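You operate a simulated robot arm through the tools that you are given. There is no shell and no other tool. Be economical: measure what you need, move in short steps, check, and stop when the job is done.

You are at the controls of a simulated robot arm. One attempt, no reset.

TASK
Connect fittings 1 and 2 by the colour chart and set 3 bar.
Fine: open the black slide valve once both tubes are in; the pressure shows on gauge 2.

It is judged by the outcome, as a careful person would: the job done as asked, and still so three seconds after it is handed in. It fails if anything else is knocked over, pushed out of place, dropped, spilled or broken.

THE ROBOT
A 6-joint arm with a two-finger parallel gripper on a trunk, on a base that drives. Base frame: it is fixed to the floor where the robot stands at the start and does not move with it; the origin is under the middle of the robot, x ahead of it, y to its left, z up. Readings come in m, degrees, newtons and seconds.
With the tool pointing down near the work surface it reaches from about 0.14 to 0.78 m from the robot's upright axis, wherever it stands. Its first joint turns from -166.0 to 166.0 degrees. Places, roughly: air bench [0.9, -0.5, 0.4]; black air tube, blue air tube, orange air tube, wh [1.25, 0, 1]; black slide valve [0.8, -1.1, 1.3]; green vacuum switch [0.9, -0.8, 0.9]; number four red plug [1.25, -0.25, 1]; number four switch [1, -0.1, 0.9]; number one fitting [1.3, 0.2, 0.9]; number one switch [1.2, 0.2, 0.9]; number three red plug [1.25, -0.25, 1]; number three switch [1.1, 0, 0.9]; number two fitting [1.2, 0.1, 0.9]; number two gauge [0.8, -1, 1.3]; number two regulator knob [0.8, -1, 1.4]; number two switch [1.1, 0.1, 0.9]. Payload 3.91 kg.
Tool frame: the origin (TCP) lies between the finger pads and is the grasp point; the fingertips stand 0.03 m ahead of it; z points along the fingers, y is the line along which they close. Largest opening 0.11 m; finger width 0.02, thickness 0.01; the body of the gripper, 0.048 by 0.112 m, starts 0.055 m behind the TCP.
Orientation is that of the tool frame in the base frame, as a unit quaternion [w, x, y, z]. With the fingers straight down and closing along the base's y, the tool's x points along the base's -x, its y along +y and its z along -z.

THE INTERFACE
- The arm moves only by the tool step_arm. Its argument "targets" is a list of rows, each a list of 6 numbers: the shift along the base's x, y, z in cm, then the turn, a rotation vector about the base's x, y, z in degrees. In form: [[dx, dy, dz, rx, ry, rz], ...]. A call has 1 to 8 rows; each row is the pose to reach, as a shift and turn from the pose commanded when the call began. "grip" is the closure, from 0 (fully open) to 1 (shut), set as the call begins (left out, the last holds). A row lasts 0.2 s, in which the tool goes at most 0.05 m and 8.6 degrees; a call with a longer step from one row to the next is refused whole, and so is a gripper value outside its range. A pose out of reach is approached as far as the arm can. The call stops where the force on the tool passes 90 N (or 10 N more than at its start, if that is more) or the arm is blocked; 0.2 s more then pass. Each finger travels about 0.108 m/s and halts on what it meets, pressing with about 42 N; the grip force reading is that of the motor and also rises with nothing between the fingers. The clock runs only during rows and for 0.2 s after the last one: add rows that repeat a pose to give the fingers time. It gives the time, the measured TCP pose, the force on the tool (base axes), the opening and the grip force at its end, in the units of the frame above (readings bear some noise), with the torque about the TCP (base axes, N m) and any sound that the robot's microphone picked up.
- Cameras (640 x 400 px; columns grow to the right, rows downward): "scene" is now at [-0.0724, 0.0208, 1.3556]; the picture's right is [0.16, -0.99, 0.00], its down [-0.25, -0.04, -0.97] and it looks along [0.95, 0.16, -0.26] (base axes); focal length 249 px, centre (320, 200). "wrist" rides on the gripper at [0.077, 0.007, -0.114] in the tool frame; the picture's right is [-0.09, 1.00, 0.00], its down [-0.80, -0.07, -0.59] and it looks along [-0.59, -0.05, 0.80] (tool axes); focal length 270 px, centre (320, 200).
- camera(camera): a new picture of that camera. It takes no simulated time.
- raise_lower(by): slides the trunk up (or, below 0, down) by that many m; the arm and the scene camera ride with it, the base frame stays. It gives what a move gives, with no picture.
- roll_base(legs): drives the robot by 1 to 6 legs, each [ahead, left, turn to the left] in m, m and degrees, along the robot's own axes; the way and the turn of a leg run together, so that a leg with both is an arc; at most 1.5 m and 180 degrees a leg. The arm and the cameras ride along, it lands a little off, and it stops where it bumps. It gives what a move gives.
- head_to(pan, tilt): turns the head with the scene camera to pan (to the left, within 86 degrees either way) and tilt (down, from -29 to 69), counted from straight ahead of the robot. It gives what a move gives.
- locate(camera, pixels): for up to 12 pixels [column, row] of the newest picture of that camera ("zoom" is the newest enlarged one), the place [x, y, z] in the base frame of the surface seen there, good to about 0.002 m, but the place of the scene camera against the robot may be out by one fixed shift of up to 0.018 m in any direction. It takes no simulated time.
- inspect(camera, box): a new picture of the part [left, top, right, bottom] of that camera's present view, enlarged. It takes no simulated time.
- finish_job(): hands the job in; it is judged then, once.

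Go step by step. Measure first, check grasps and placings, and put right what went wrong. The budget is 80 turns and 52 pictures, counting those below and the enlarged ones. Unless the task says otherwise, let go and move clear before handing in, and close with one line.

The tools are called after "Request:" as a command line: name --pt "numbers of a row" for each row, then --argument value for the rest, lists and objects as JSON in quotes. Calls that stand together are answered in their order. step_arm: Moves the arm, as the interface text tells. Its arguments: {"type":"object","properties":{"targets":{"type":"array","items":{"type":"array","items":{"type":"number"}}},"grip":{"type":"number"}},"required":["targets"]} The other tools are called the same way: raise_lower (by) slides the trunk up or down; roll_base (legs) drives the base; head_to (pan, tilt) turns the head that bears the scene camera; camera (camera) takes a picture; locate (camera, pixels) gives the place of the surface under pixels of a picture; inspect (camera, box) takes an enlarged picture of a part of a camera's view; finish_job () hands the job in.

At the start:

```text
t: 0.0
ee_pos: [0.4189, 0.1278, 1.1348]
orientation: [0.001, 0.0, 1.0, 0.0]
contact_force: [-0.3, -0.4, 0.6]
ft_torque: [0.0, 0.0, -0.01]
gripper_width: 0.1101
grasp_force: 0.1
trunk travel left (down, up): [-0.25, 0.29]
robot x, y, heading: [0.003, -0.0001, -0.1]
head pan, tilt: [9.4, 14.9]
```

scene: 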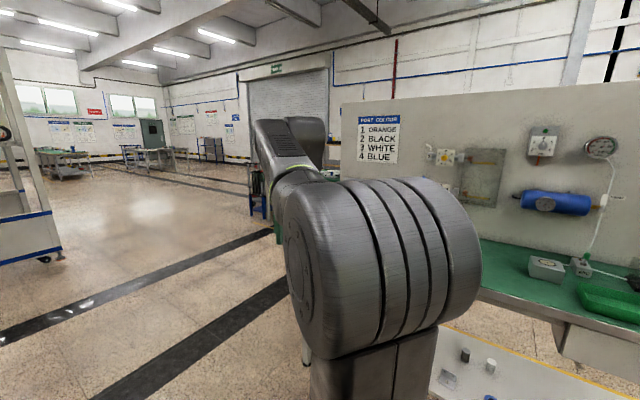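
wrist: 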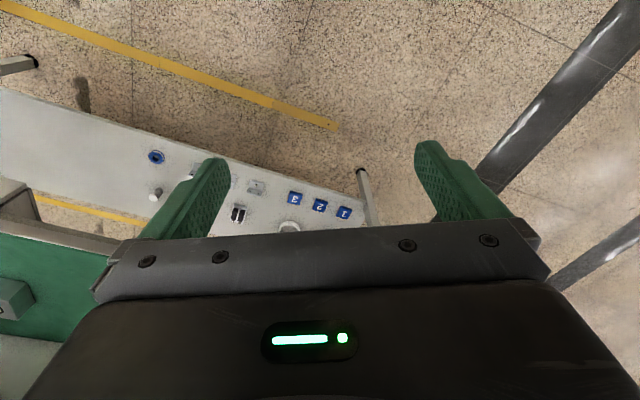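

The chart (scene ~380,140) reads 1 orange, 2 black, 3 white, 4 blue; the arm blocks the rest. I'll turn the head to the right to see the bench.

Request:
head_to --pan -35 --tilt 20

Request:
camera --camera "scene"

Request:
inspect --camera "wrist" --box '[120, 80, 440, 280]'

```text
t: 1.1
ee_pos: [0.418, 0.1281, 1.1345]
orientation: [0.0, 0.001, 1.0, 0.0]
contact_force: [0.6, 0.3, -0.2]
ft_torque: [-0.02, 0.01, -0.03]
gripper_width: 0.1101
grasp_force: 0.1
trunk travel left (down, up): [-0.25, 0.29]
robot x, y, heading: [-0.0022, 0.0004, -0.2]
head pan, tilt: [-35.0, 20.0]
```

```text
49 pictures are left
```

scene: 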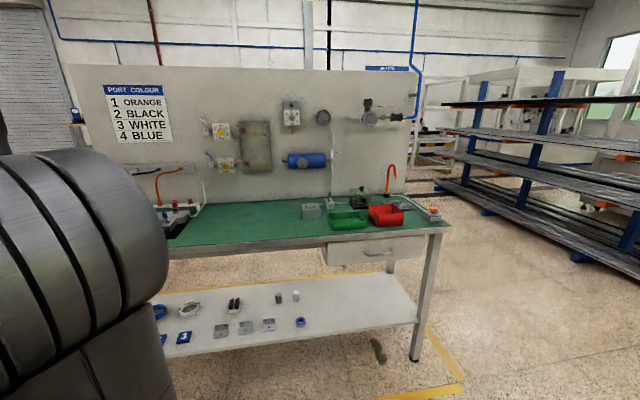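

```text
2.00 times, centred on (280, 180) of wrist
```

zoom: 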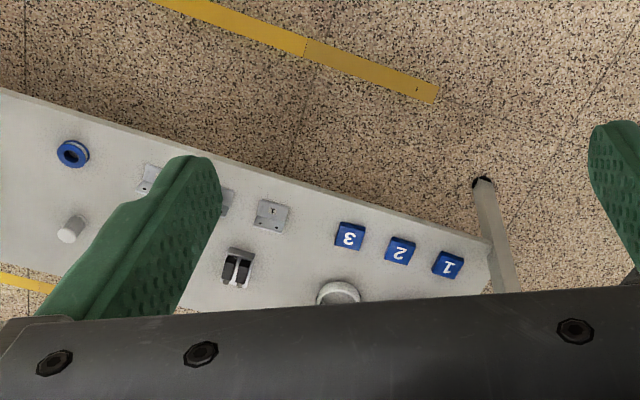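

The bench stands at an angle to my right; the fittings end is hidden by the arm. I'll locate main points of the bench before moving the base.

Request:
locate --camera "scene" --pixels '[[175, 247], [448, 226], [190, 205], [388, 195], [291, 114], [323, 117], [370, 116], [387, 180], [222, 130], [224, 163], [400, 90], [172, 170]]'

Request:
inspect --camera "scene" --box '[150, 90, 450, 240]'

```text
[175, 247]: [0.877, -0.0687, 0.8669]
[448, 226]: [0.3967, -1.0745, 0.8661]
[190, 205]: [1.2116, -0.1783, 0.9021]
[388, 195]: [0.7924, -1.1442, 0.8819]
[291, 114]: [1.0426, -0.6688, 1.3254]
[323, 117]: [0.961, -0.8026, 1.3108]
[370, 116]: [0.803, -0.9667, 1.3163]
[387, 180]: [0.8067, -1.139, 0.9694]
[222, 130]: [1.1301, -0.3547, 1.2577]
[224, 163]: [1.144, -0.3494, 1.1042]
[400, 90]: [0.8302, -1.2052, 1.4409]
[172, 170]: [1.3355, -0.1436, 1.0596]
```

```text
2.13 times, centred on (300, 165) of scene
```

zoom: 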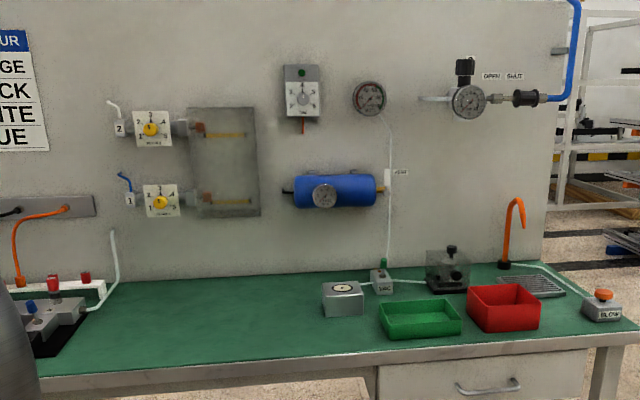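

The bench front runs along (-0.43,-0.90), so facing it needs about -25.5° heading; the left part with fittings is at s≈0.6 m left. I'll turn and drive to it, staying clear.

Request:
roll_base --legs '[[0, 0, -25.3], [0, 0.45, 0], [0.3, 0, 0]]'

Request:
head_to --pan -10 --tilt 25

Request:
camera --camera "scene"

Request:
camera --camera "wrist"

```text
t: 6.8
ee_pos: [0.8949, 0.2175, 1.1345]
orientation: [0.0, 0.221, 0.975, 0.0]
contact_force: [0.1, -0.3, 0.7]
ft_torque: [0.02, -0.02, -0.03]
gripper_width: 0.11
grasp_force: 0.2
trunk travel left (down, up): [-0.25, 0.29]
robot x, y, heading: [0.4617, 0.2854, -25.6]
head pan, tilt: [-35.0, 20.0]
```

```text
t: 7.7
ee_pos: [0.8934, 0.2186, 1.1349]
orientation: [0.0, 0.221, 0.975, 0.0]
contact_force: [-0.2, 0.5, 0.1]
ft_torque: [0.0, 0.0, 0.01]
gripper_width: 0.1099
grasp_force: 0.1
trunk travel left (down, up): [-0.25, 0.29]
robot x, y, heading: [0.4637, 0.2828, -25.4]
head pan, tilt: [-10.0, 25.0]
```

```text
46 pictures are left
```

scene: 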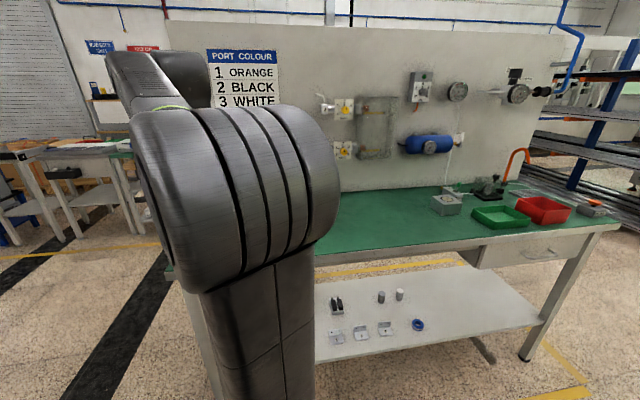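

```text
45 pictures are left
```

wrist: 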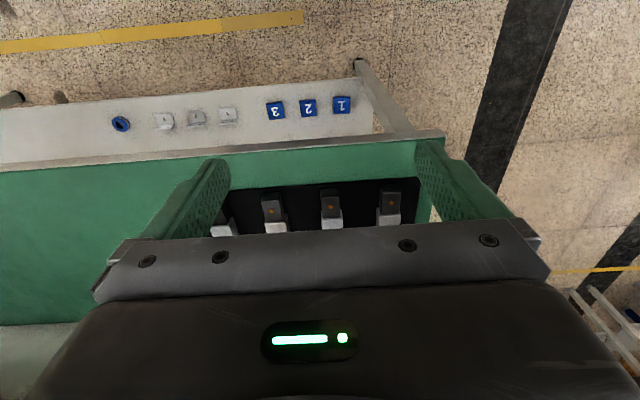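

The shoulder tower still blocks the left end. I'll shift the base left ~0.4 m so the fittings come to the right of the tower, and look there.

Request:
roll_base --legs '[[0, 0.42, 0]]'

Request:
head_to --pan -25 --tilt 28

Request:
camera --camera "scene"

```text
t: 10.2
ee_pos: [1.0771, 0.6022, 1.1353]
orientation: [0.0, 0.22, 0.976, 0.0]
contact_force: [-0.6, -0.9, -0.4]
ft_torque: [0.0, -0.04, -0.01]
gripper_width: 0.1102
grasp_force: 0.0
trunk travel left (down, up): [-0.25, 0.29]
robot x, y, heading: [0.6452, 0.6668, -25.4]
head pan, tilt: [-10.0, 25.0]
```

```text
t: 11.0
ee_pos: [1.075, 0.6012, 1.1352]
orientation: [-0.001, 0.219, 0.976, 0.0]
contact_force: [-0.5, -0.1, 0.6]
ft_torque: [0.01, -0.02, 0.0]
gripper_width: 0.1101
grasp_force: 0.0
trunk travel left (down, up): [-0.25, 0.29]
robot x, y, heading: [0.643, 0.6646, -25.3]
head pan, tilt: [-25.0, 28.0]
```

```text
44 pictures are left
```

scene: 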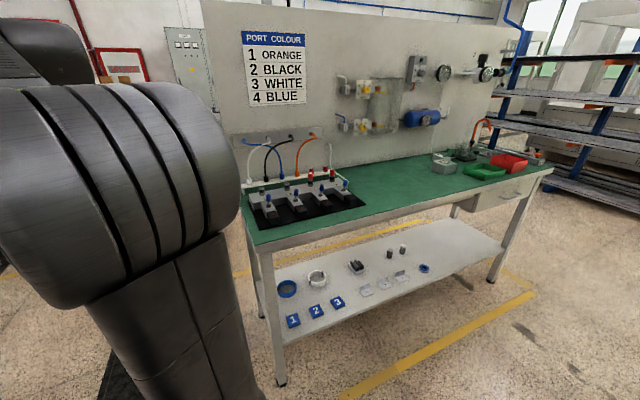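

Now the fitting block and tubes are visible around (300,180). Zooming in on them.

Request:
inspect --camera "scene" --box '[232, 120, 372, 232]'

Request:
inspect --camera "scene" --box '[320, 40, 530, 170]'

```text
3.57 times, centred on (302, 176) of scene
```

zoom: 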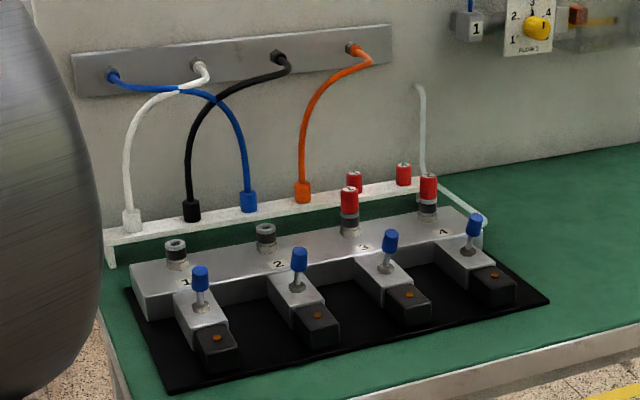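

```text
3.05 times, centred on (425, 105) of scene
```

zoom: 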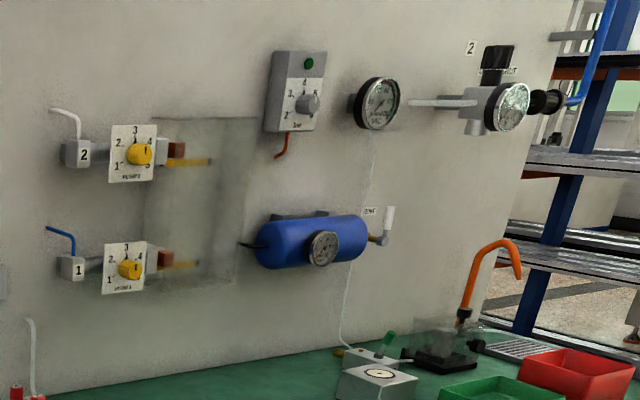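

Fittings 1 and 2 are open (zoom 176,248 and 265,235); 3 and 4 are plugged red; orange end parked at (303,190), black at (191,210). I'll zoom tighter and locate.

Request:
inspect --camera "scene" --box '[250, 150, 346, 210]'

Request:
locate --camera "scene" --pixels '[[279, 187], [304, 184], [285, 179], [301, 176], [318, 173], [268, 182], [285, 175], [317, 170], [316, 151], [296, 160], [349, 172]]'

```text
6.67 times, centred on (298, 180) of scene
```

zoom: 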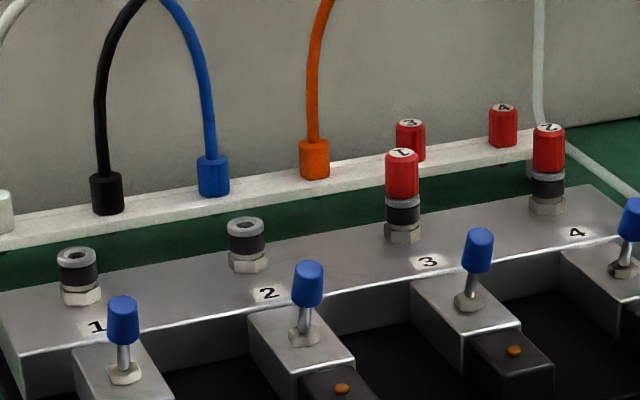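

```text
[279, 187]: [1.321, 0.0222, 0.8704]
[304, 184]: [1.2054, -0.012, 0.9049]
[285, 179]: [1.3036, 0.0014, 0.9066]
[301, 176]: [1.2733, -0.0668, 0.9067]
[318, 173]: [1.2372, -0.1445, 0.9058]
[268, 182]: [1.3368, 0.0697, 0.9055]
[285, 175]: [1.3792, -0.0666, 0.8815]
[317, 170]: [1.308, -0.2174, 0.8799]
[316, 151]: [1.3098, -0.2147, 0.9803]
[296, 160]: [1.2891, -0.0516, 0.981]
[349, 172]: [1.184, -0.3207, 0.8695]
```

Now locating fitting tops, connector bodies and neighbours in this zoom.

Request:
locate --camera "zoom" --pixels '[[76, 268], [77, 255], [246, 238], [246, 224], [107, 178], [107, 208], [314, 146], [314, 174], [213, 175], [311, 120], [402, 170], [308, 272]]'

Request:
locate --camera "zoom" --pixels '[[82, 298], [247, 265], [60, 222], [270, 192], [123, 300], [410, 130], [2, 210], [101, 140], [101, 80], [320, 50], [210, 140], [540, 60]]'

```text
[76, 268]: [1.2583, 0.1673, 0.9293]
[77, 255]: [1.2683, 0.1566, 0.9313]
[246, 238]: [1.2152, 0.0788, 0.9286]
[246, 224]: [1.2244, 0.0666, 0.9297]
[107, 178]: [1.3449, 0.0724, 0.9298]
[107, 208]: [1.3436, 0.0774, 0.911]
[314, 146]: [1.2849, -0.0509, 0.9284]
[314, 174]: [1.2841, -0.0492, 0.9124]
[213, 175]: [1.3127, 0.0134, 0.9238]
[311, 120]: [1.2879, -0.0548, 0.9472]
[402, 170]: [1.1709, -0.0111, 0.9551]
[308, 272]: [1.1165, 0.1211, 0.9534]
```

```text
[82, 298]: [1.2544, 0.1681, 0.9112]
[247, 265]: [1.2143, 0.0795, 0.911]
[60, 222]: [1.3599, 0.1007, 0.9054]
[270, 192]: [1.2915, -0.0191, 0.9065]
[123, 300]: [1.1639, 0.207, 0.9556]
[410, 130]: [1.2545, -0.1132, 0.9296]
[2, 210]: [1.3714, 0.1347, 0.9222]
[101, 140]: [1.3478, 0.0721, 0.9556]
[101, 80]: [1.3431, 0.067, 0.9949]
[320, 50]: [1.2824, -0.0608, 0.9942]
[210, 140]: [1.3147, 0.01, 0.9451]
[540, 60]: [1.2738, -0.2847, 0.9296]
```

The scene gives fitting 1 ≈(1.266,0.161), fitting 2 ≈(1.223,0.072), black end ≈(1.351,0.069), orange end ≈(1.291,-0.056). I'll drive closer so all are in reach.

Request:
roll_base --legs '[[0.17, -0.03, 0]]'

Request:
head_to --pan -30 --tilt 32

Request:
step_arm --pt "0 0 0 -3.5 -7.5 0" --pt "0 0 0 -7 -15 0" --pt "0 0 0 -10.5 -22.5 0" --pt "0 0 0 -15 -31.6 0"

Request:
camera --camera "scene"

```text
t: 12.5
ee_pos: [1.2138, 0.5022, 1.1348]
orientation: [0.0, 0.22, 0.976, 0.0]
contact_force: [-0.2, 0.1, 0.0]
ft_torque: [-0.01, -0.04, 0.03]
gripper_width: 0.11
grasp_force: 0.1
trunk travel left (down, up): [-0.25, 0.29]
robot x, y, heading: [0.7794, 0.5692, -25.2]
head pan, tilt: [-25.0, 28.0]
```

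```text
t: 13.1
ee_pos: [1.2139, 0.5017, 1.1345]
orientation: [0.0, 0.22, 0.976, 0.001]
contact_force: [-0.2, 0.1, -0.3]
ft_torque: [-0.01, -0.02, -0.02]
gripper_width: 0.1099
grasp_force: 0.0
trunk travel left (down, up): [-0.25, 0.29]
robot x, y, heading: [0.7769, 0.5695, -25.3]
head pan, tilt: [-30.0, 32.0]
```

```text
refused: row 4 steps farther than a row can; nothing moved
```

```text
40 pictures are left
```

scene: 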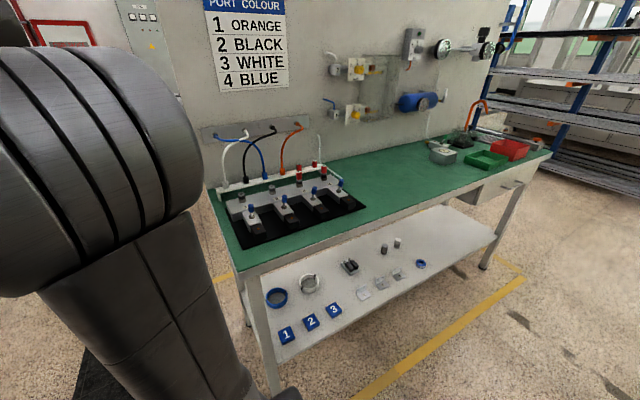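

Pose measured. I'll tilt the tool 35° forward (fingers pointing toward the board and down) and move it above the fittings for a wrist view.

Request:
step_arm --pt "-0.8 -4.56 0 -1.88 -3.95 0" --pt "-1.6 -9.1 0 -3.77 -7.9 0" --pt "-2.4 -13.7 0 -5.65 -11.85 0" --pt "-3.15 -18.2 0 -7.54 -15.8 0" --pt "-3.9 -22.8 0 -9.4 -19.75 0" --pt "-4.7 -27.4 0 -11.3 -23.7 0" --pt "-5.5 -32 0 -13.2 -27.65 0" --pt "-6.3 -36.5 0 -15.1 -31.6 0" --grip 0.45

Request:
camera --camera "wrist"

Request:
camera --camera "scene"

```text
t: 14.9
ee_pos: [1.1509, 0.135, 1.1351]
orientation: [0.294, 0.211, 0.93, -0.068]
contact_force: [-0.1, -0.6, 0.0]
ft_torque: [0.0, 0.0, -0.02]
gripper_width: 0.0603
grasp_force: 0.0
trunk travel left (down, up): [-0.25, 0.29]
robot x, y, heading: [0.7822, 0.5667, -25.3]
head pan, tilt: [-30.0, 32.0]
```

```text
39 pictures are left
```

wrist: 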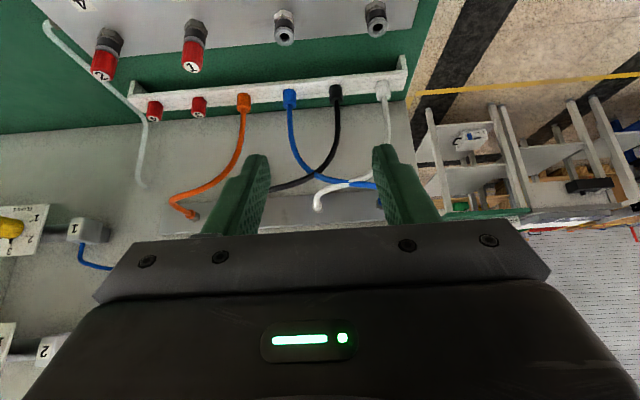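

```text
38 pictures are left
```

scene: 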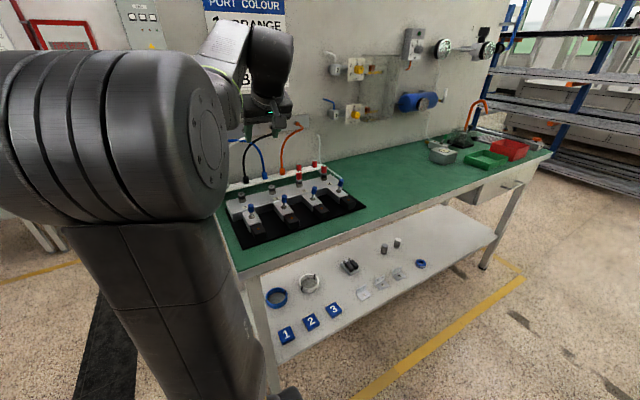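

The wrist view shows all: orange end (244,102), black end (336,95), fitting 2 (284,35), fitting 1 (376,27). Locating in wrist frame.

Request:
inspect --camera "wrist" --box '[140, 0, 420, 175]'

Request:
locate --camera "wrist" --pixels '[[244, 98], [244, 108], [336, 90], [336, 98], [284, 23], [284, 40], [375, 14], [375, 32], [382, 85], [290, 94], [243, 94], [336, 86]]'

Request:
locate --camera "wrist" --pixels '[[262, 90], [355, 84], [244, 130], [175, 205], [336, 120], [330, 165], [270, 187], [355, 180], [310, 10], [200, 30]]'

```text
2.29 times, centred on (280, 88) of wrist
```

zoom: 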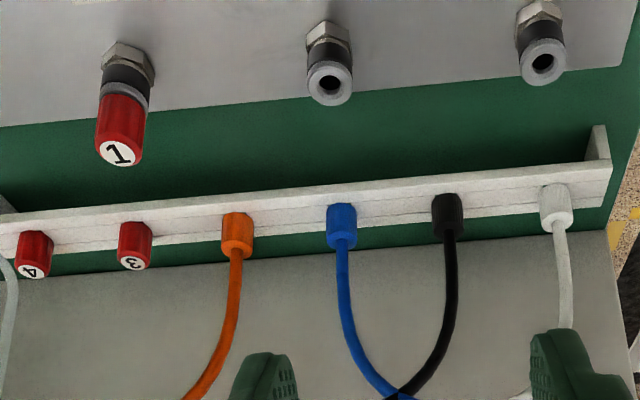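

```text
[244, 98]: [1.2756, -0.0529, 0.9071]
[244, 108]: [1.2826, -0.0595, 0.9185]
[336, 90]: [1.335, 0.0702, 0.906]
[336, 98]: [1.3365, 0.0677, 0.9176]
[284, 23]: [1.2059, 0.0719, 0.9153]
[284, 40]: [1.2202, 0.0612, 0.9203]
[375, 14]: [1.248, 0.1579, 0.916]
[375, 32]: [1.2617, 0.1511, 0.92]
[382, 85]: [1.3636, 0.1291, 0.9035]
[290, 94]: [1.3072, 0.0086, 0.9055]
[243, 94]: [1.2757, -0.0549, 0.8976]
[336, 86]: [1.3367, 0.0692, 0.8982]
```

```text
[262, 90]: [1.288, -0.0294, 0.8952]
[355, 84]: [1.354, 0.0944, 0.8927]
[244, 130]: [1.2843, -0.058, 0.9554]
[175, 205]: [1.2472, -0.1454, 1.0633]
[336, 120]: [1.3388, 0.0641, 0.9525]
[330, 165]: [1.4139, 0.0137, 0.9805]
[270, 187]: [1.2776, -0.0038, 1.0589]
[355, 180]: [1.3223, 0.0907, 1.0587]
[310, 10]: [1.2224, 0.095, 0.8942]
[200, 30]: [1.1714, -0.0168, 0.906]
```

Wrist-frame estimates: black end (1.343,0.065), rack top z≈0.896; fitting 2 (1.2145,0.067), fitting 1 (1.2577,0.1565), tops ≈0.921. The scene frame is off by about (+8,+4,+9 mm). Moving to pre-grasp for black.

Request:
step_arm --pt "2.86 -0.93 -2.75 0 0 0" --pt "5.7 -1.85 -5.5 0 0 0" --pt "8.6 -2.8 -8.25 0 0 0" --pt "11.4 -3.7 -11.0 0 0 0" --pt "14.29 -4.63 -13.76 0 0 0" --pt "14.29 -4.63 -13.76 0 0 0"

Request:
camera --camera "wrist"

```text
t: 16.3
ee_pos: [1.2921, 0.0908, 0.9984]
orientation: [0.293, 0.21, 0.93, -0.066]
contact_force: [-0.2, 0.3, -0.3]
ft_torque: [-0.05, 0.04, 0.01]
gripper_width: 0.0606
grasp_force: 0.2
trunk travel left (down, up): [-0.25, 0.29]
robot x, y, heading: [0.778, 0.5678, -25.2]
head pan, tilt: [-30.0, 32.0]
```

```text
36 pictures are left
```

wrist: 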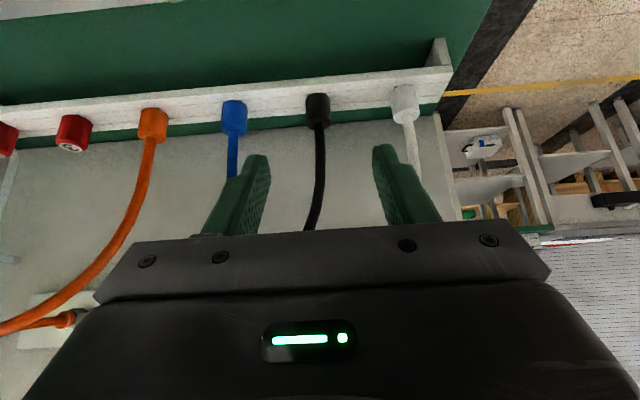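

Black connector at (318,105), centred between fingertips. Re-measuring at close range.

Request:
locate --camera "wrist" --pixels '[[318, 103], [318, 110], [318, 97], [309, 106], [327, 105], [234, 108], [404, 95], [319, 135], [258, 158], [382, 150], [340, 105]]'

```text
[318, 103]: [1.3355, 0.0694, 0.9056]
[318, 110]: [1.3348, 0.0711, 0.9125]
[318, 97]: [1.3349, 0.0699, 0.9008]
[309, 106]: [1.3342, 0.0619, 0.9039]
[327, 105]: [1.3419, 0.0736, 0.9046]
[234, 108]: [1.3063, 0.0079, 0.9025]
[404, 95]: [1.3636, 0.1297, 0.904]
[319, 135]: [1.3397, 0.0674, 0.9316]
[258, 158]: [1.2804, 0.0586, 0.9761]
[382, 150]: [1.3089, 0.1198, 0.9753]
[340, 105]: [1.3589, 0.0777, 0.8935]
```

Centre of black ≈(1.3427,0.0663); s-alignment matches. Advancing along the tool axis to grasp.

Request:
step_arm --pt "2.14 -1.0 -3.3 0 0 0" --pt "3.2 -1.5 -5 0 0 0" --pt "4.2 -2.0 -6.6 0 0 0" --pt "4.2 -2.0 -6.6 0 0 0"

Request:
camera --camera "wrist"

```text
t: 17.3
ee_pos: [1.3352, 0.072, 0.9304]
orientation: [0.293, 0.21, 0.93, -0.067]
contact_force: [-0.2, 0.0, 0.0]
ft_torque: [-0.02, -0.02, 0.0]
gripper_width: 0.0605
grasp_force: 0.0
trunk travel left (down, up): [-0.25, 0.29]
robot x, y, heading: [0.7786, 0.5657, -25.1]
head pan, tilt: [-30.0, 32.0]
```

```text
35 pictures are left
```

wrist: 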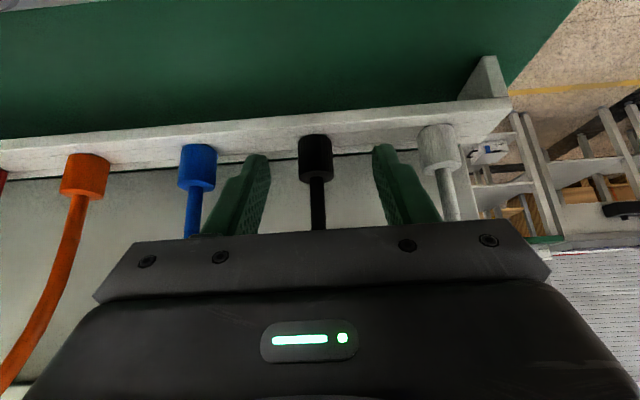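

The black connector (316,158) sits between the fingertips with no contact. Closing.

Request:
step_arm --pt "0 0 0 0 0 0" --pt "0 0 0 0 0 0" --pt "0 0 0 0 0 0" --pt "0 0 0 0 0 0" --grip 1

Request:
camera --camera "wrist"

```text
t: 18.3
ee_pos: [1.335, 0.0722, 0.9313]
orientation: [0.293, 0.21, 0.93, -0.068]
contact_force: [0.8, 0.8, 1.3]
ft_torque: [0.03, 0.03, 0.0]
gripper_width: 0.0167
grasp_force: 41.7
trunk travel left (down, up): [-0.25, 0.29]
robot x, y, heading: [0.78, 0.5657, -25.5]
head pan, tilt: [-30.0, 32.0]
```

```text
34 pictures are left
```

wrist: 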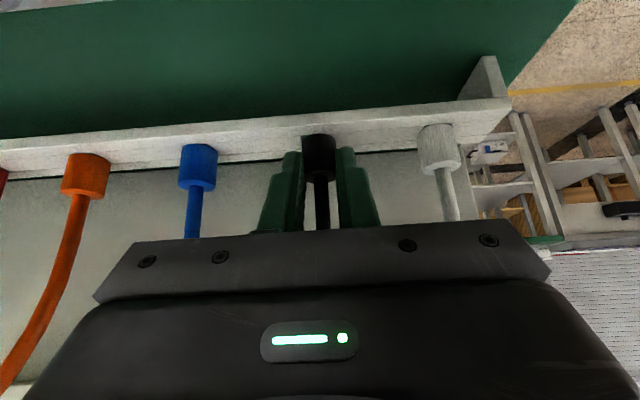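

Grip closed on the 17 mm body with 42 N. Lifting straight up.

Request:
step_arm --pt "0 0 1.5 0 0 0" --pt "0 0 3.5 0 0 0" --pt "0 0 6 0 0 0" --pt "0 0 6 0 0 0"

Request:
camera --camera "wrist"

```text
t: 19.3
ee_pos: [1.3351, 0.0725, 0.9894]
orientation: [0.293, 0.211, 0.93, -0.067]
contact_force: [0.0, 0.0, 0.0]
ft_torque: [0.0, -0.03, -0.05]
gripper_width: 0.0168
grasp_force: 42.1
trunk travel left (down, up): [-0.25, 0.29]
robot x, y, heading: [0.7819, 0.5669, -25.4]
head pan, tilt: [-30.0, 32.0]
```

```text
33 pictures are left
```

wrist: 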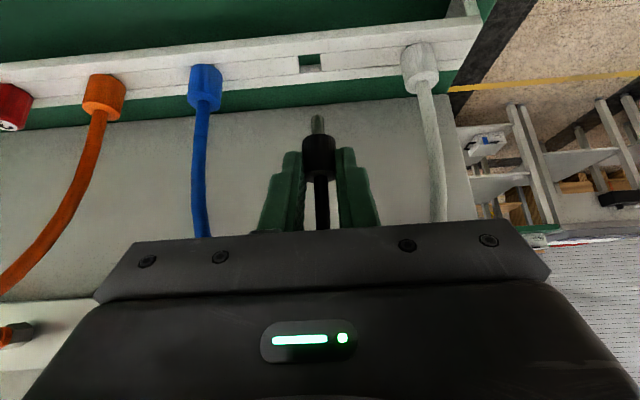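

Black is out with its metal stem showing (316,118–135). Locating the stem tip relative to TCP.

Request:
inspect --camera "wrist" --box '[270, 95, 370, 195]'

Request:
locate --camera "wrist" --pixels '[[317, 118], [317, 125], [317, 132], [318, 138], [318, 150], [318, 160], [320, 168]]'

```text
4.00 times, centred on (320, 145) of wrist
```

zoom: 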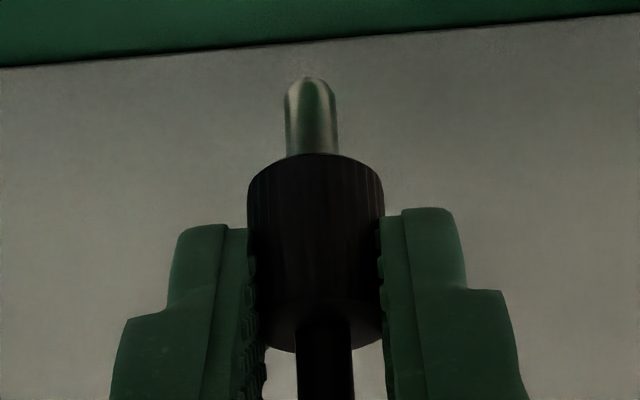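

```text
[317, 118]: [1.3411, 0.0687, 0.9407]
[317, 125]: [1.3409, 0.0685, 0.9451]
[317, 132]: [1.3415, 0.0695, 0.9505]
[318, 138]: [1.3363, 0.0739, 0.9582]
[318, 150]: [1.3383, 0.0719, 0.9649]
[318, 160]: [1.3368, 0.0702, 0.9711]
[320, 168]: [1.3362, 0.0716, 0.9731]
```

Stem centre is (+9,-5) mm from TCP, tip 50 mm below it. Moving over fitting 2, tip ~25 mm above its top.

Request:
step_arm --pt "-1 0 2 0 0 0" --pt "-4.5 0 2.5 0 0 0" --pt "-8.5 0 2.0 0 0 0" --pt "-12 0 1 0 0 0" --pt "-12.96 -0.05 0.6 0 0 0" --pt "-12.96 -0.05 0.6 0 0 0"

Request:
inspect --camera "wrist" --box '[220, 20, 420, 180]'

```text
t: 20.7
ee_pos: [1.2062, 0.0708, 0.9972]
orientation: [0.293, 0.209, 0.931, -0.067]
contact_force: [-0.5, -0.1, -0.5]
ft_torque: [0.0, -0.02, 0.0]
gripper_width: 0.0167
grasp_force: 42.1
trunk travel left (down, up): [-0.25, 0.29]
robot x, y, heading: [0.7826, 0.5654, -25.6]
head pan, tilt: [-30.0, 32.0]
```

```text
2.50 times, centred on (320, 100) of wrist
```

zoom: 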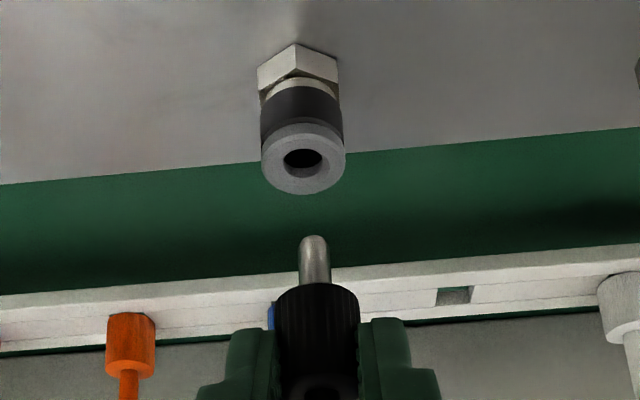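

Stem (315,262) and the fitting bore (303,158) are both in view. Locating ring edges and stem for precise offset.

Request:
locate --camera "zoom" --pixels '[[303, 135], [303, 182], [272, 160], [336, 157], [280, 142], [327, 175], [315, 245], [315, 258], [315, 272], [307, 262], [324, 262]]'

```text
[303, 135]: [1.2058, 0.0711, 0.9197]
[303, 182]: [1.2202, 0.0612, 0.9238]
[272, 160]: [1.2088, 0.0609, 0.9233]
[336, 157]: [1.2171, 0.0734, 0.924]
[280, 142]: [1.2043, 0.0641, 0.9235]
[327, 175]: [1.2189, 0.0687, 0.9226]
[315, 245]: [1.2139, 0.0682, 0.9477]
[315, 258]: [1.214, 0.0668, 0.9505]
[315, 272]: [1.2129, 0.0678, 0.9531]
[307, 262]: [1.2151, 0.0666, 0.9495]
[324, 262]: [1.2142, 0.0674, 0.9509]
```

The bore centre is (1.2127,0.0666), stem (1.2158,0.0665): correct by -3 mm in x and come down to just above the ring.

Request:
step_arm --pt "-0.29 0 -0.8 0 0 0" --pt "-0.29 0 -1.8 0 0 0" --pt "-0.29 0 -1.8 0 0 0"

Request:
inspect --camera "wrist" --box '[240, 60, 400, 180]'

```text
t: 21.5
ee_pos: [1.2042, 0.0705, 0.9791]
orientation: [0.293, 0.21, 0.93, -0.067]
contact_force: [-0.3, 0.1, 0.2]
ft_torque: [0.01, -0.02, -0.02]
gripper_width: 0.0166
grasp_force: 41.7
trunk travel left (down, up): [-0.25, 0.29]
robot x, y, heading: [0.7809, 0.5657, -25.4]
head pan, tilt: [-30.0, 32.0]
```

```text
3.33 times, centred on (320, 120) of wrist
```

zoom: 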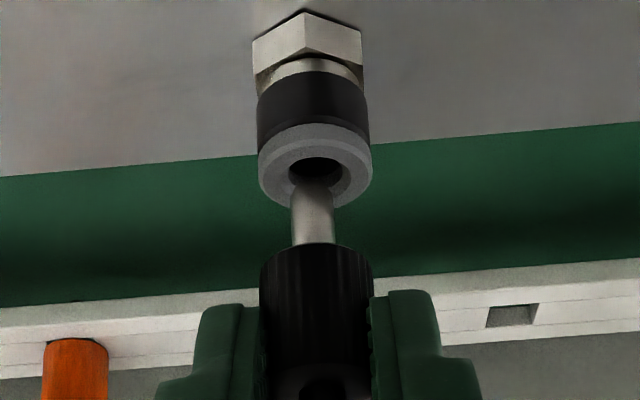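

Stem is above the bore, within a millimetre. Pushing down with a 0.5 mm leftward trim.

Request:
step_arm --pt "0.02 0.05 -0.5 0 0 0" --pt "0.02 0.05 -1.0 0 0 0" --pt "0.02 0.05 -1.5 0 0 0" --pt "0.02 0.05 -1.9 0 0 0" --pt "0.02 0.05 -2.2 0 0 0" --pt "0.02 0.05 -2.2 0 0 0"

Request:
inspect --camera "wrist" --box '[240, 60, 400, 180]'

```text
t: 22.9
ee_pos: [1.2039, 0.0697, 0.961]
orientation: [0.297, 0.209, 0.929, -0.069]
contact_force: [2.7, -3.7, 23.3]
ft_torque: [-0.49, -0.35, -0.03]
gripper_width: 0.0166
grasp_force: 42.5
trunk travel left (down, up): [-0.25, 0.29]
robot x, y, heading: [0.7802, 0.5673, -25.4]
head pan, tilt: [-30.0, 32.0]
```

```text
3.33 times, centred on (320, 120) of wrist
```

zoom: 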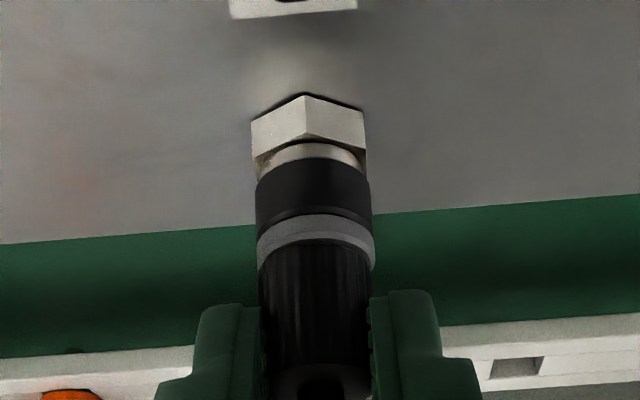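

It's inserted with the body at the ring, 23 N up-force, but no click heard. Pushing a little more.

Request:
step_arm --pt "0 0 -0.3 0 0 0" --pt "0 0 -0.6 0 0 0" --pt "0 0 -0.9 0 0 0" --pt "0 0 -0.9 0 0 0"

Request:
inspect --camera "wrist" --box '[240, 60, 400, 180]'

```text
t: 23.9
ee_pos: [1.2029, 0.0729, 0.9545]
orientation: [0.299, 0.21, 0.928, -0.071]
contact_force: [3.7, -2.9, 46.4]
ft_torque: [-0.35, -0.56, -0.28]
gripper_width: 0.0168
grasp_force: 42.2
trunk travel left (down, up): [-0.25, 0.29]
robot x, y, heading: [0.7807, 0.5648, -25.3]
head pan, tilt: [-30.0, 32.0]
```

```text
3.33 times, centred on (320, 120) of wrist
```

zoom: 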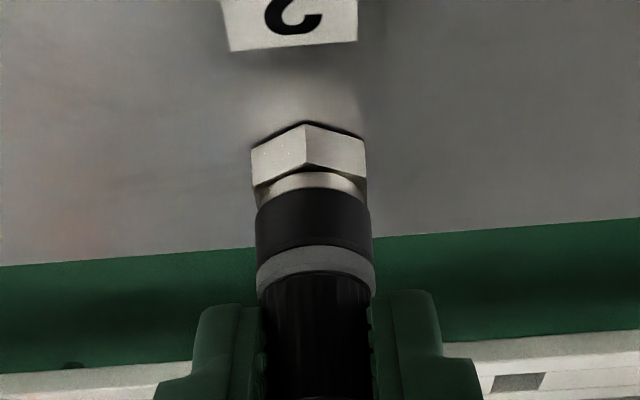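

The body sits on the ring and the fingers slid a bit on it. Gentle pull test upward to see if it holds.

Request:
step_arm --pt "0 0 0.6 0 0 0" --pt "0 0 1.2 0 0 0" --pt "0 0 1.5 0 0 0"

Request:
inspect --camera "wrist" --box '[240, 60, 400, 180]'

```text
t: 24.7
ee_pos: [1.2033, 0.0718, 0.9569]
orientation: [0.289, 0.211, 0.932, -0.064]
contact_force: [3.1, -4.0, -9.1]
ft_torque: [-0.21, 0.27, 0.02]
gripper_width: 0.0169
grasp_force: 41.4
trunk travel left (down, up): [-0.25, 0.29]
robot x, y, heading: [0.7805, 0.5607, -25.5]
head pan, tilt: [-30.0, 32.0]
```

```text
3.33 times, centred on (320, 120) of wrist
```

zoom: 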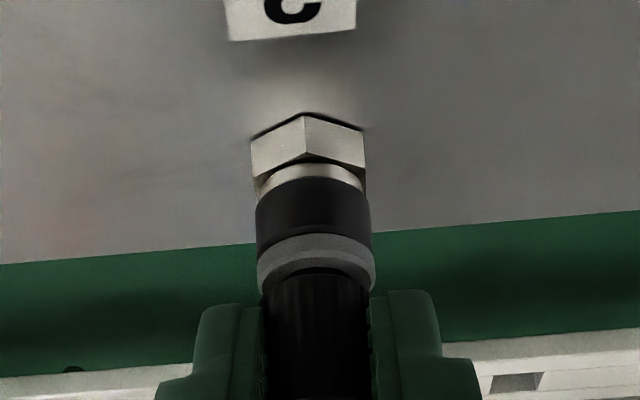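

The connector resists the pull (tool held at 0.957 vs ~0.963 commanded). Releasing and backing off along the tool axis.

Request:
step_arm --pt "0 0 -0.6 0 0 0" --pt "0 0 -0.6 0 0 0" --pt "0 0 -0.6 0 0 0" --pt "-2.07 1.0 2.7 0 0 0" --pt "-4.1 2.0 6 0 0 0" --pt "-6.0 3.0 9.5 0 0 0" --pt "-6.0 3.0 9.5 0 0 0" --grip 0.45

Request:
camera --camera "wrist"

```text
t: 26.3
ee_pos: [1.1435, 0.1009, 1.0567]
orientation: [0.293, 0.21, 0.93, -0.067]
contact_force: [-0.3, 0.6, -0.2]
ft_torque: [0.0, 0.02, 0.01]
gripper_width: 0.0603
grasp_force: 0.0
trunk travel left (down, up): [-0.25, 0.29]
robot x, y, heading: [0.7839, 0.5633, -25.6]
head pan, tilt: [-30.0, 32.0]
```

```text
26 pictures are left
```

wrist: 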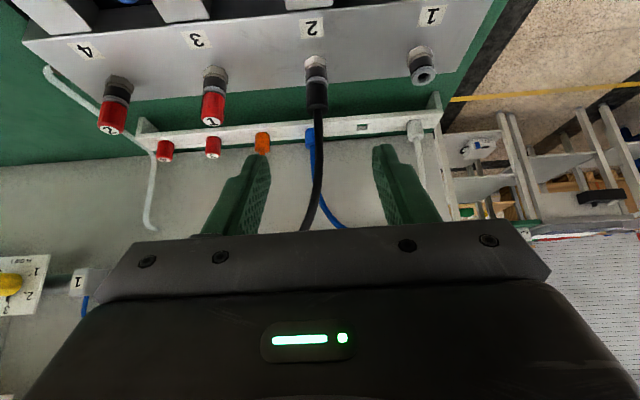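

Black is seated in fitting 2 (316,90). Next the orange end at (262,143): moving to its pre-grasp.

Request:
step_arm --pt "-1.85 -3.85 0 0 0 0" --pt "-3.7 -7.7 0 0 0 0" --pt "-0.5 -9.2 -1.5 0 0 0" --pt "2.7 -10.7 -3 0 0 0" --pt "5.8 -12.2 -4.5 0 0 0" --pt "8.93 -13.69 -5.92 0 0 0" --pt "8.93 -13.69 -5.92 0 0 0"

Request:
camera --camera "wrist"

```text
t: 27.9
ee_pos: [1.233, -0.0376, 0.9983]
orientation: [0.293, 0.21, 0.93, -0.066]
contact_force: [0.7, -0.8, 0.1]
ft_torque: [-0.02, -0.03, -0.03]
gripper_width: 0.0602
grasp_force: 0.1
trunk travel left (down, up): [-0.25, 0.29]
robot x, y, heading: [0.7786, 0.5658, -25.5]
head pan, tilt: [-30.0, 32.0]
```

```text
25 pictures are left
```

wrist: 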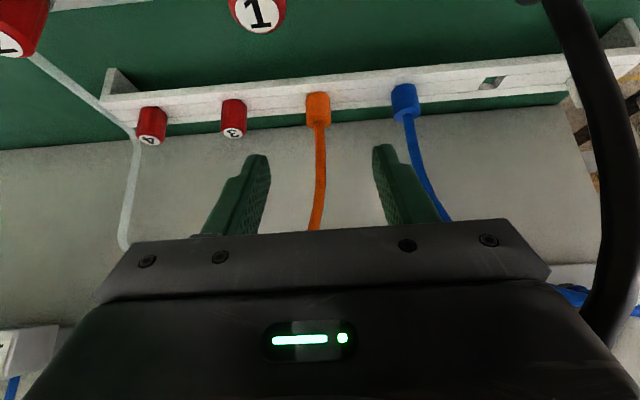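

Orange at (318,108) is centred; the black tube passes on the left (590,120), near but clear. Measuring.

Request:
locate --camera "wrist" --pixels '[[318, 104], [318, 112], [318, 98], [320, 135], [600, 150], [575, 50], [560, 5]]'

```text
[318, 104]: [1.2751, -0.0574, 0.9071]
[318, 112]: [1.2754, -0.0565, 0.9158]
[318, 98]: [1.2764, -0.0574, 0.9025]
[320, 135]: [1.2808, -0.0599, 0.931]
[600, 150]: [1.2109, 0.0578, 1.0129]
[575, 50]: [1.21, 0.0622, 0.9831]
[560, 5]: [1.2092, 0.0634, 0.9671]
```

Orange centre ≈(1.283,-0.061). Advancing to grasp and closing.

Request:
step_arm --pt "2.1 -1.0 -3.3 0 0 0" --pt "3.2 -1.5 -5 0 0 0" --pt "4.24 -1.95 -6.65 0 0 0" --pt "4.24 -1.95 -6.65 0 0 0"

Request:
step_arm --pt "0 0 0 0 0 0" --pt "0 0 0 0 0 0" --pt "0 0 0 0 0 0" --pt "0 0 0 0 0 0" --grip 1

Request:
camera --camera "wrist"

```text
t: 28.9
ee_pos: [1.2774, -0.0572, 0.9333]
orientation: [0.293, 0.211, 0.93, -0.068]
contact_force: [-0.2, -0.1, 0.6]
ft_torque: [-0.04, 0.0, -0.03]
gripper_width: 0.0604
grasp_force: 0.1
trunk travel left (down, up): [-0.25, 0.29]
robot x, y, heading: [0.7816, 0.5643, -25.3]
head pan, tilt: [-30.0, 32.0]
```

```text
t: 29.9
ee_pos: [1.2768, -0.0558, 0.9316]
orientation: [0.293, 0.21, 0.93, -0.067]
contact_force: [-0.6, 0.3, -0.2]
ft_torque: [-0.01, 0.03, 0.01]
gripper_width: 0.0168
grasp_force: 41.7
trunk travel left (down, up): [-0.25, 0.29]
robot x, y, heading: [0.7805, 0.5652, -25.3]
head pan, tilt: [-30.0, 32.0]
```

```text
24 pictures are left
```

wrist: 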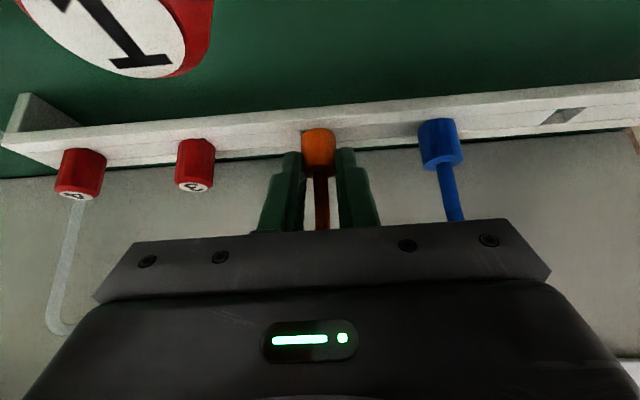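

Orange gripped. Lifting, then checking the black tube's arch in the scene view.

Request:
step_arm --pt "0 0 1.5 0 0 0" --pt "0 0 4 0 0 0" --pt "0 0 8 0 0 0" --pt "0 0 8 0 0 0"

Request:
inspect --camera "scene" --box '[190, 90, 370, 220]'

Request:
locate --camera "wrist" --pixels '[[318, 150]]'

```text
t: 30.9
ee_pos: [1.2755, -0.0551, 1.0128]
orientation: [0.294, 0.21, 0.93, -0.067]
contact_force: [0.4, -0.9, 0.3]
ft_torque: [-0.01, -0.03, 0.01]
gripper_width: 0.0165
grasp_force: 41.9
trunk travel left (down, up): [-0.25, 0.29]
robot x, y, heading: [0.7814, 0.5674, -25.6]
head pan, tilt: [-30.0, 32.0]
```

```text
3.08 times, centred on (280, 155) of scene
```

zoom: 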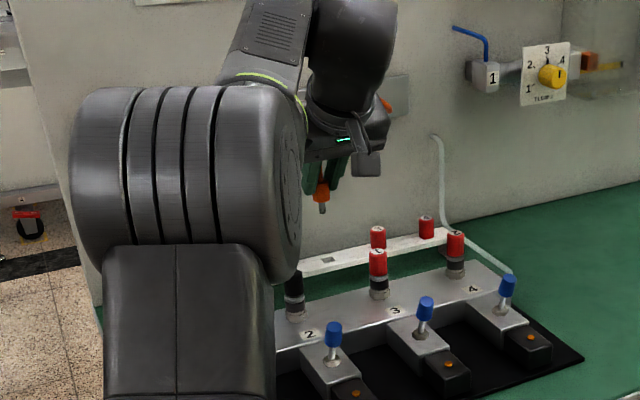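

```text
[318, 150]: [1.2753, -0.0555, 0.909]
```

Orange is free. Lifting to z≈1.16 so it crosses above the black tube, then going over to fitting 1's side.

Request:
step_arm --pt "0 0 4.9 0 0 0" --pt "0 0 9.8 0 0 0" --pt "0 0 14.7 0 0 0" --pt "-0.5 4.3 14.7 0 0 0" --pt "-1.1 8.6 14.7 0 0 0" --pt "-1.6 12.9 14.7 0 0 0" --pt "-2.2 17.2 14.7 0 0 0" --pt "-2.7 21.5 14.7 0 0 0"

Request:
camera --camera "wrist"

```text
t: 32.7
ee_pos: [1.246, 0.1612, 1.159]
orientation: [0.294, 0.21, 0.93, -0.068]
contact_force: [0.4, 0.3, 0.6]
ft_torque: [0.01, -0.01, 0.04]
gripper_width: 0.0169
grasp_force: 42.0
out of reach, approached as far as the arm can: row 3
trunk travel left (down, up): [-0.25, 0.29]
robot x, y, heading: [0.7797, 0.5627, -25.3]
head pan, tilt: [-30.0, 32.0]
```

```text
22 pictures are left
```

wrist: 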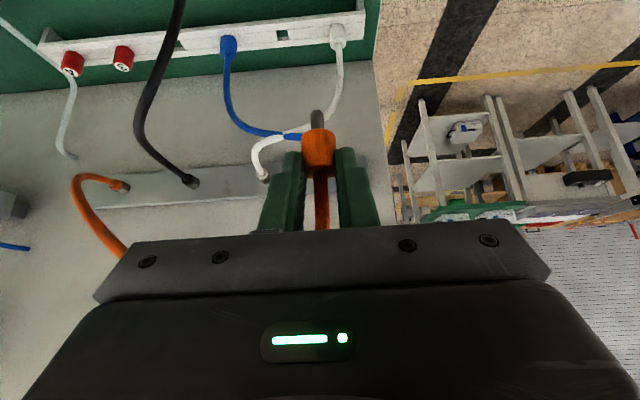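

Orange passes over the black tube cleanly, force nil. Descending to hover above fitting 1.

Request:
step_arm --pt "0.2 -0.1 -4 0 0 0" --pt "0.2 -0.1 -8 0 0 0" --pt "0.2 -0.1 -12 0 0 0" --pt "0.2 -0.1 -15 0 0 0" --pt "0.2 -0.1 -16.2 0 0 0" --pt "0.2 -0.1 -16.2 0 0 0"

Request:
inspect --camera "wrist" --box '[220, 20, 420, 180]'

```text
t: 34.1
ee_pos: [1.2496, 0.1595, 0.9963]
orientation: [0.294, 0.21, 0.93, -0.067]
contact_force: [0.7, -0.4, 1.5]
ft_torque: [-0.02, 0.02, 0.0]
gripper_width: 0.0167
grasp_force: 42.2
trunk travel left (down, up): [-0.25, 0.29]
robot x, y, heading: [0.7768, 0.5639, -25.3]
head pan, tilt: [-30.0, 32.0]
```

```text
2.50 times, centred on (320, 100) of wrist
```

zoom: 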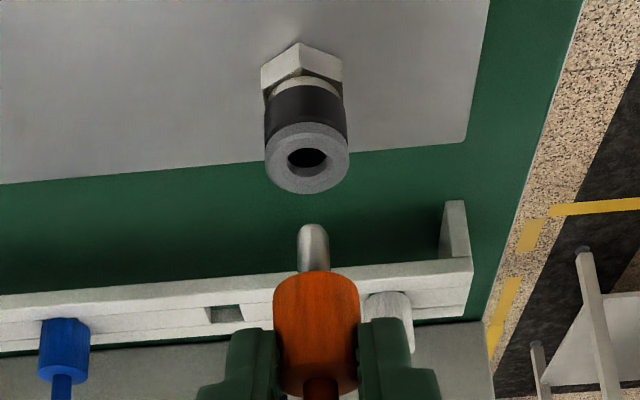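

Request:
locate --camera "zoom" --pixels '[[307, 135], [307, 182], [275, 160], [340, 157], [283, 142], [331, 175], [313, 235], [313, 248], [313, 262], [305, 250], [322, 250]]'

```text
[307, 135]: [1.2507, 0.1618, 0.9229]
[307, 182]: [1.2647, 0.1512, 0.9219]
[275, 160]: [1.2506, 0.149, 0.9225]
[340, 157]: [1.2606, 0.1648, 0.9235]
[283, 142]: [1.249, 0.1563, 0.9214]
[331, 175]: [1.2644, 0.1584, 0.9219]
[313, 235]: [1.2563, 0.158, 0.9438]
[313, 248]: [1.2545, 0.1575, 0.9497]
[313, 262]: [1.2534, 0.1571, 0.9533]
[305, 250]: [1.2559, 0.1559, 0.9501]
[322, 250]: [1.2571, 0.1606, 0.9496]
```

Stem and bore agree within ~0.6 mm. Descending to the ring to check once before pushing.

Request:
step_arm --pt "-0.06 0 -0.8 0 0 0" --pt "-0.06 0 -1.8 0 0 0" --pt "-0.06 0 -1.8 0 0 0"

Request:
inspect --camera "wrist" --box '[240, 60, 400, 180]'

```text
t: 34.9
ee_pos: [1.2487, 0.1594, 0.9805]
orientation: [0.293, 0.21, 0.93, -0.067]
contact_force: [-0.2, 0.8, 0.5]
ft_torque: [0.0, 0.01, -0.01]
gripper_width: 0.0166
grasp_force: 41.7
trunk travel left (down, up): [-0.25, 0.29]
robot x, y, heading: [0.778, 0.5633, -25.3]
head pan, tilt: [-30.0, 32.0]
```

```text
3.33 times, centred on (320, 120) of wrist
```

zoom: 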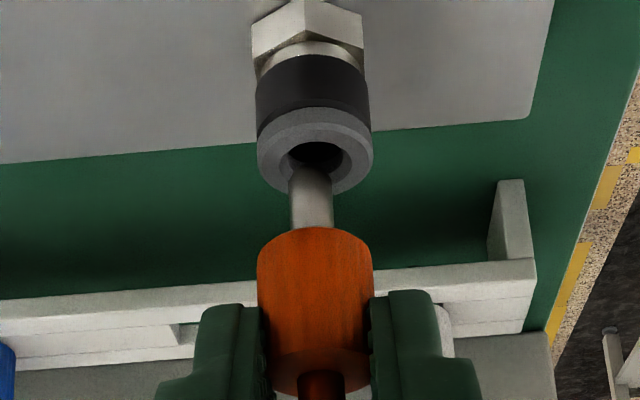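

Same picture as black just before success. Pushing in, same trim and depth.

Request:
step_arm --pt "0.02 0.05 -0.5 0 0 0" --pt "0.02 0.05 -1.0 0 0 0" --pt "0.02 0.05 -1.5 0 0 0" --pt "0.02 0.05 -1.9 0 0 0" --pt "0.02 0.05 -2.3 0 0 0" --pt "0.02 0.05 -2.7 0 0 0" --pt "0.02 0.05 -3.1 0 0 0" --pt "0.02 0.05 -3.1 0 0 0"

Request:
step_arm --pt "0 0 0.6 0 0 0" --pt "0 0 1.2 0 0 0" --pt "0 0 1.5 0 0 0"

Request:
inspect --camera "wrist" --box '[240, 60, 400, 180]'

```text
t: 36.7
ee_pos: [1.2495, 0.1589, 0.9552]
orientation: [0.299, 0.21, 0.928, -0.07]
contact_force: [-1.2, -6.1, 46.7]
ft_torque: [-0.14, -0.45, -0.04]
gripper_width: 0.017
grasp_force: 42.0
trunk travel left (down, up): [-0.25, 0.29]
robot x, y, heading: [0.7809, 0.5655, -25.6]
head pan, tilt: [-30.0, 32.0]
```

```text
t: 37.5
ee_pos: [1.2482, 0.159, 0.9599]
orientation: [0.29, 0.211, 0.931, -0.065]
contact_force: [-4.0, -6.2, -7.4]
ft_torque: [-0.04, 0.22, -0.07]
gripper_width: 0.0164
grasp_force: 41.7
trunk travel left (down, up): [-0.25, 0.29]
robot x, y, heading: [0.7814, 0.5695, -25.5]
head pan, tilt: [-30.0, 32.0]
```

```text
3.33 times, centred on (320, 120) of wrist
```

zoom: 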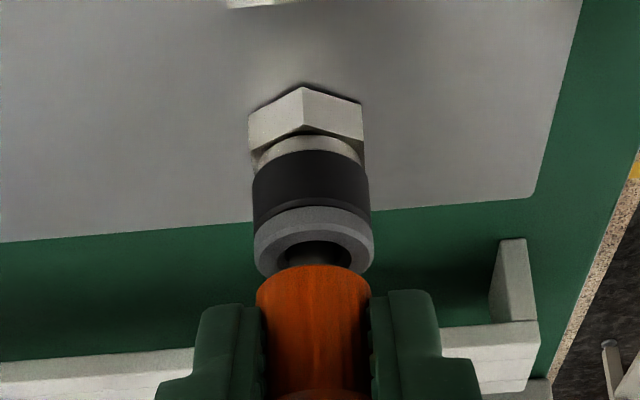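

In the pulled state the stem shows again (315,258), so it may have crept out. Pushing back down firmly and looking.

Request:
step_arm --pt "0 0 -0.5 0 0 0" --pt "0 0 -1.0 0 0 0" --pt "0 0 -1.5 0 0 0" --pt "0 0 -1.9 0 0 0" --pt "0 0 -2.2 0 0 0" --pt "0 0 -2.2 0 0 0"

Request:
inspect --camera "wrist" --box '[240, 60, 400, 180]'

```text
t: 38.9
ee_pos: [1.2486, 0.16, 0.9545]
orientation: [0.305, 0.208, 0.927, -0.073]
contact_force: [-6.8, 1.4, 71.7]
ft_torque: [0.02, -0.5, 0.37]
gripper_width: 0.017
grasp_force: 42.6
trunk travel left (down, up): [-0.25, 0.29]
robot x, y, heading: [0.7829, 0.568, -25.5]
head pan, tilt: [-30.0, 32.0]
```

```text
3.33 times, centred on (320, 120) of wrist
```

zoom: 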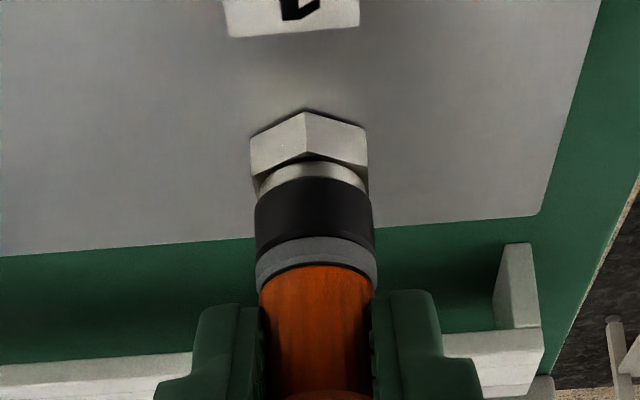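

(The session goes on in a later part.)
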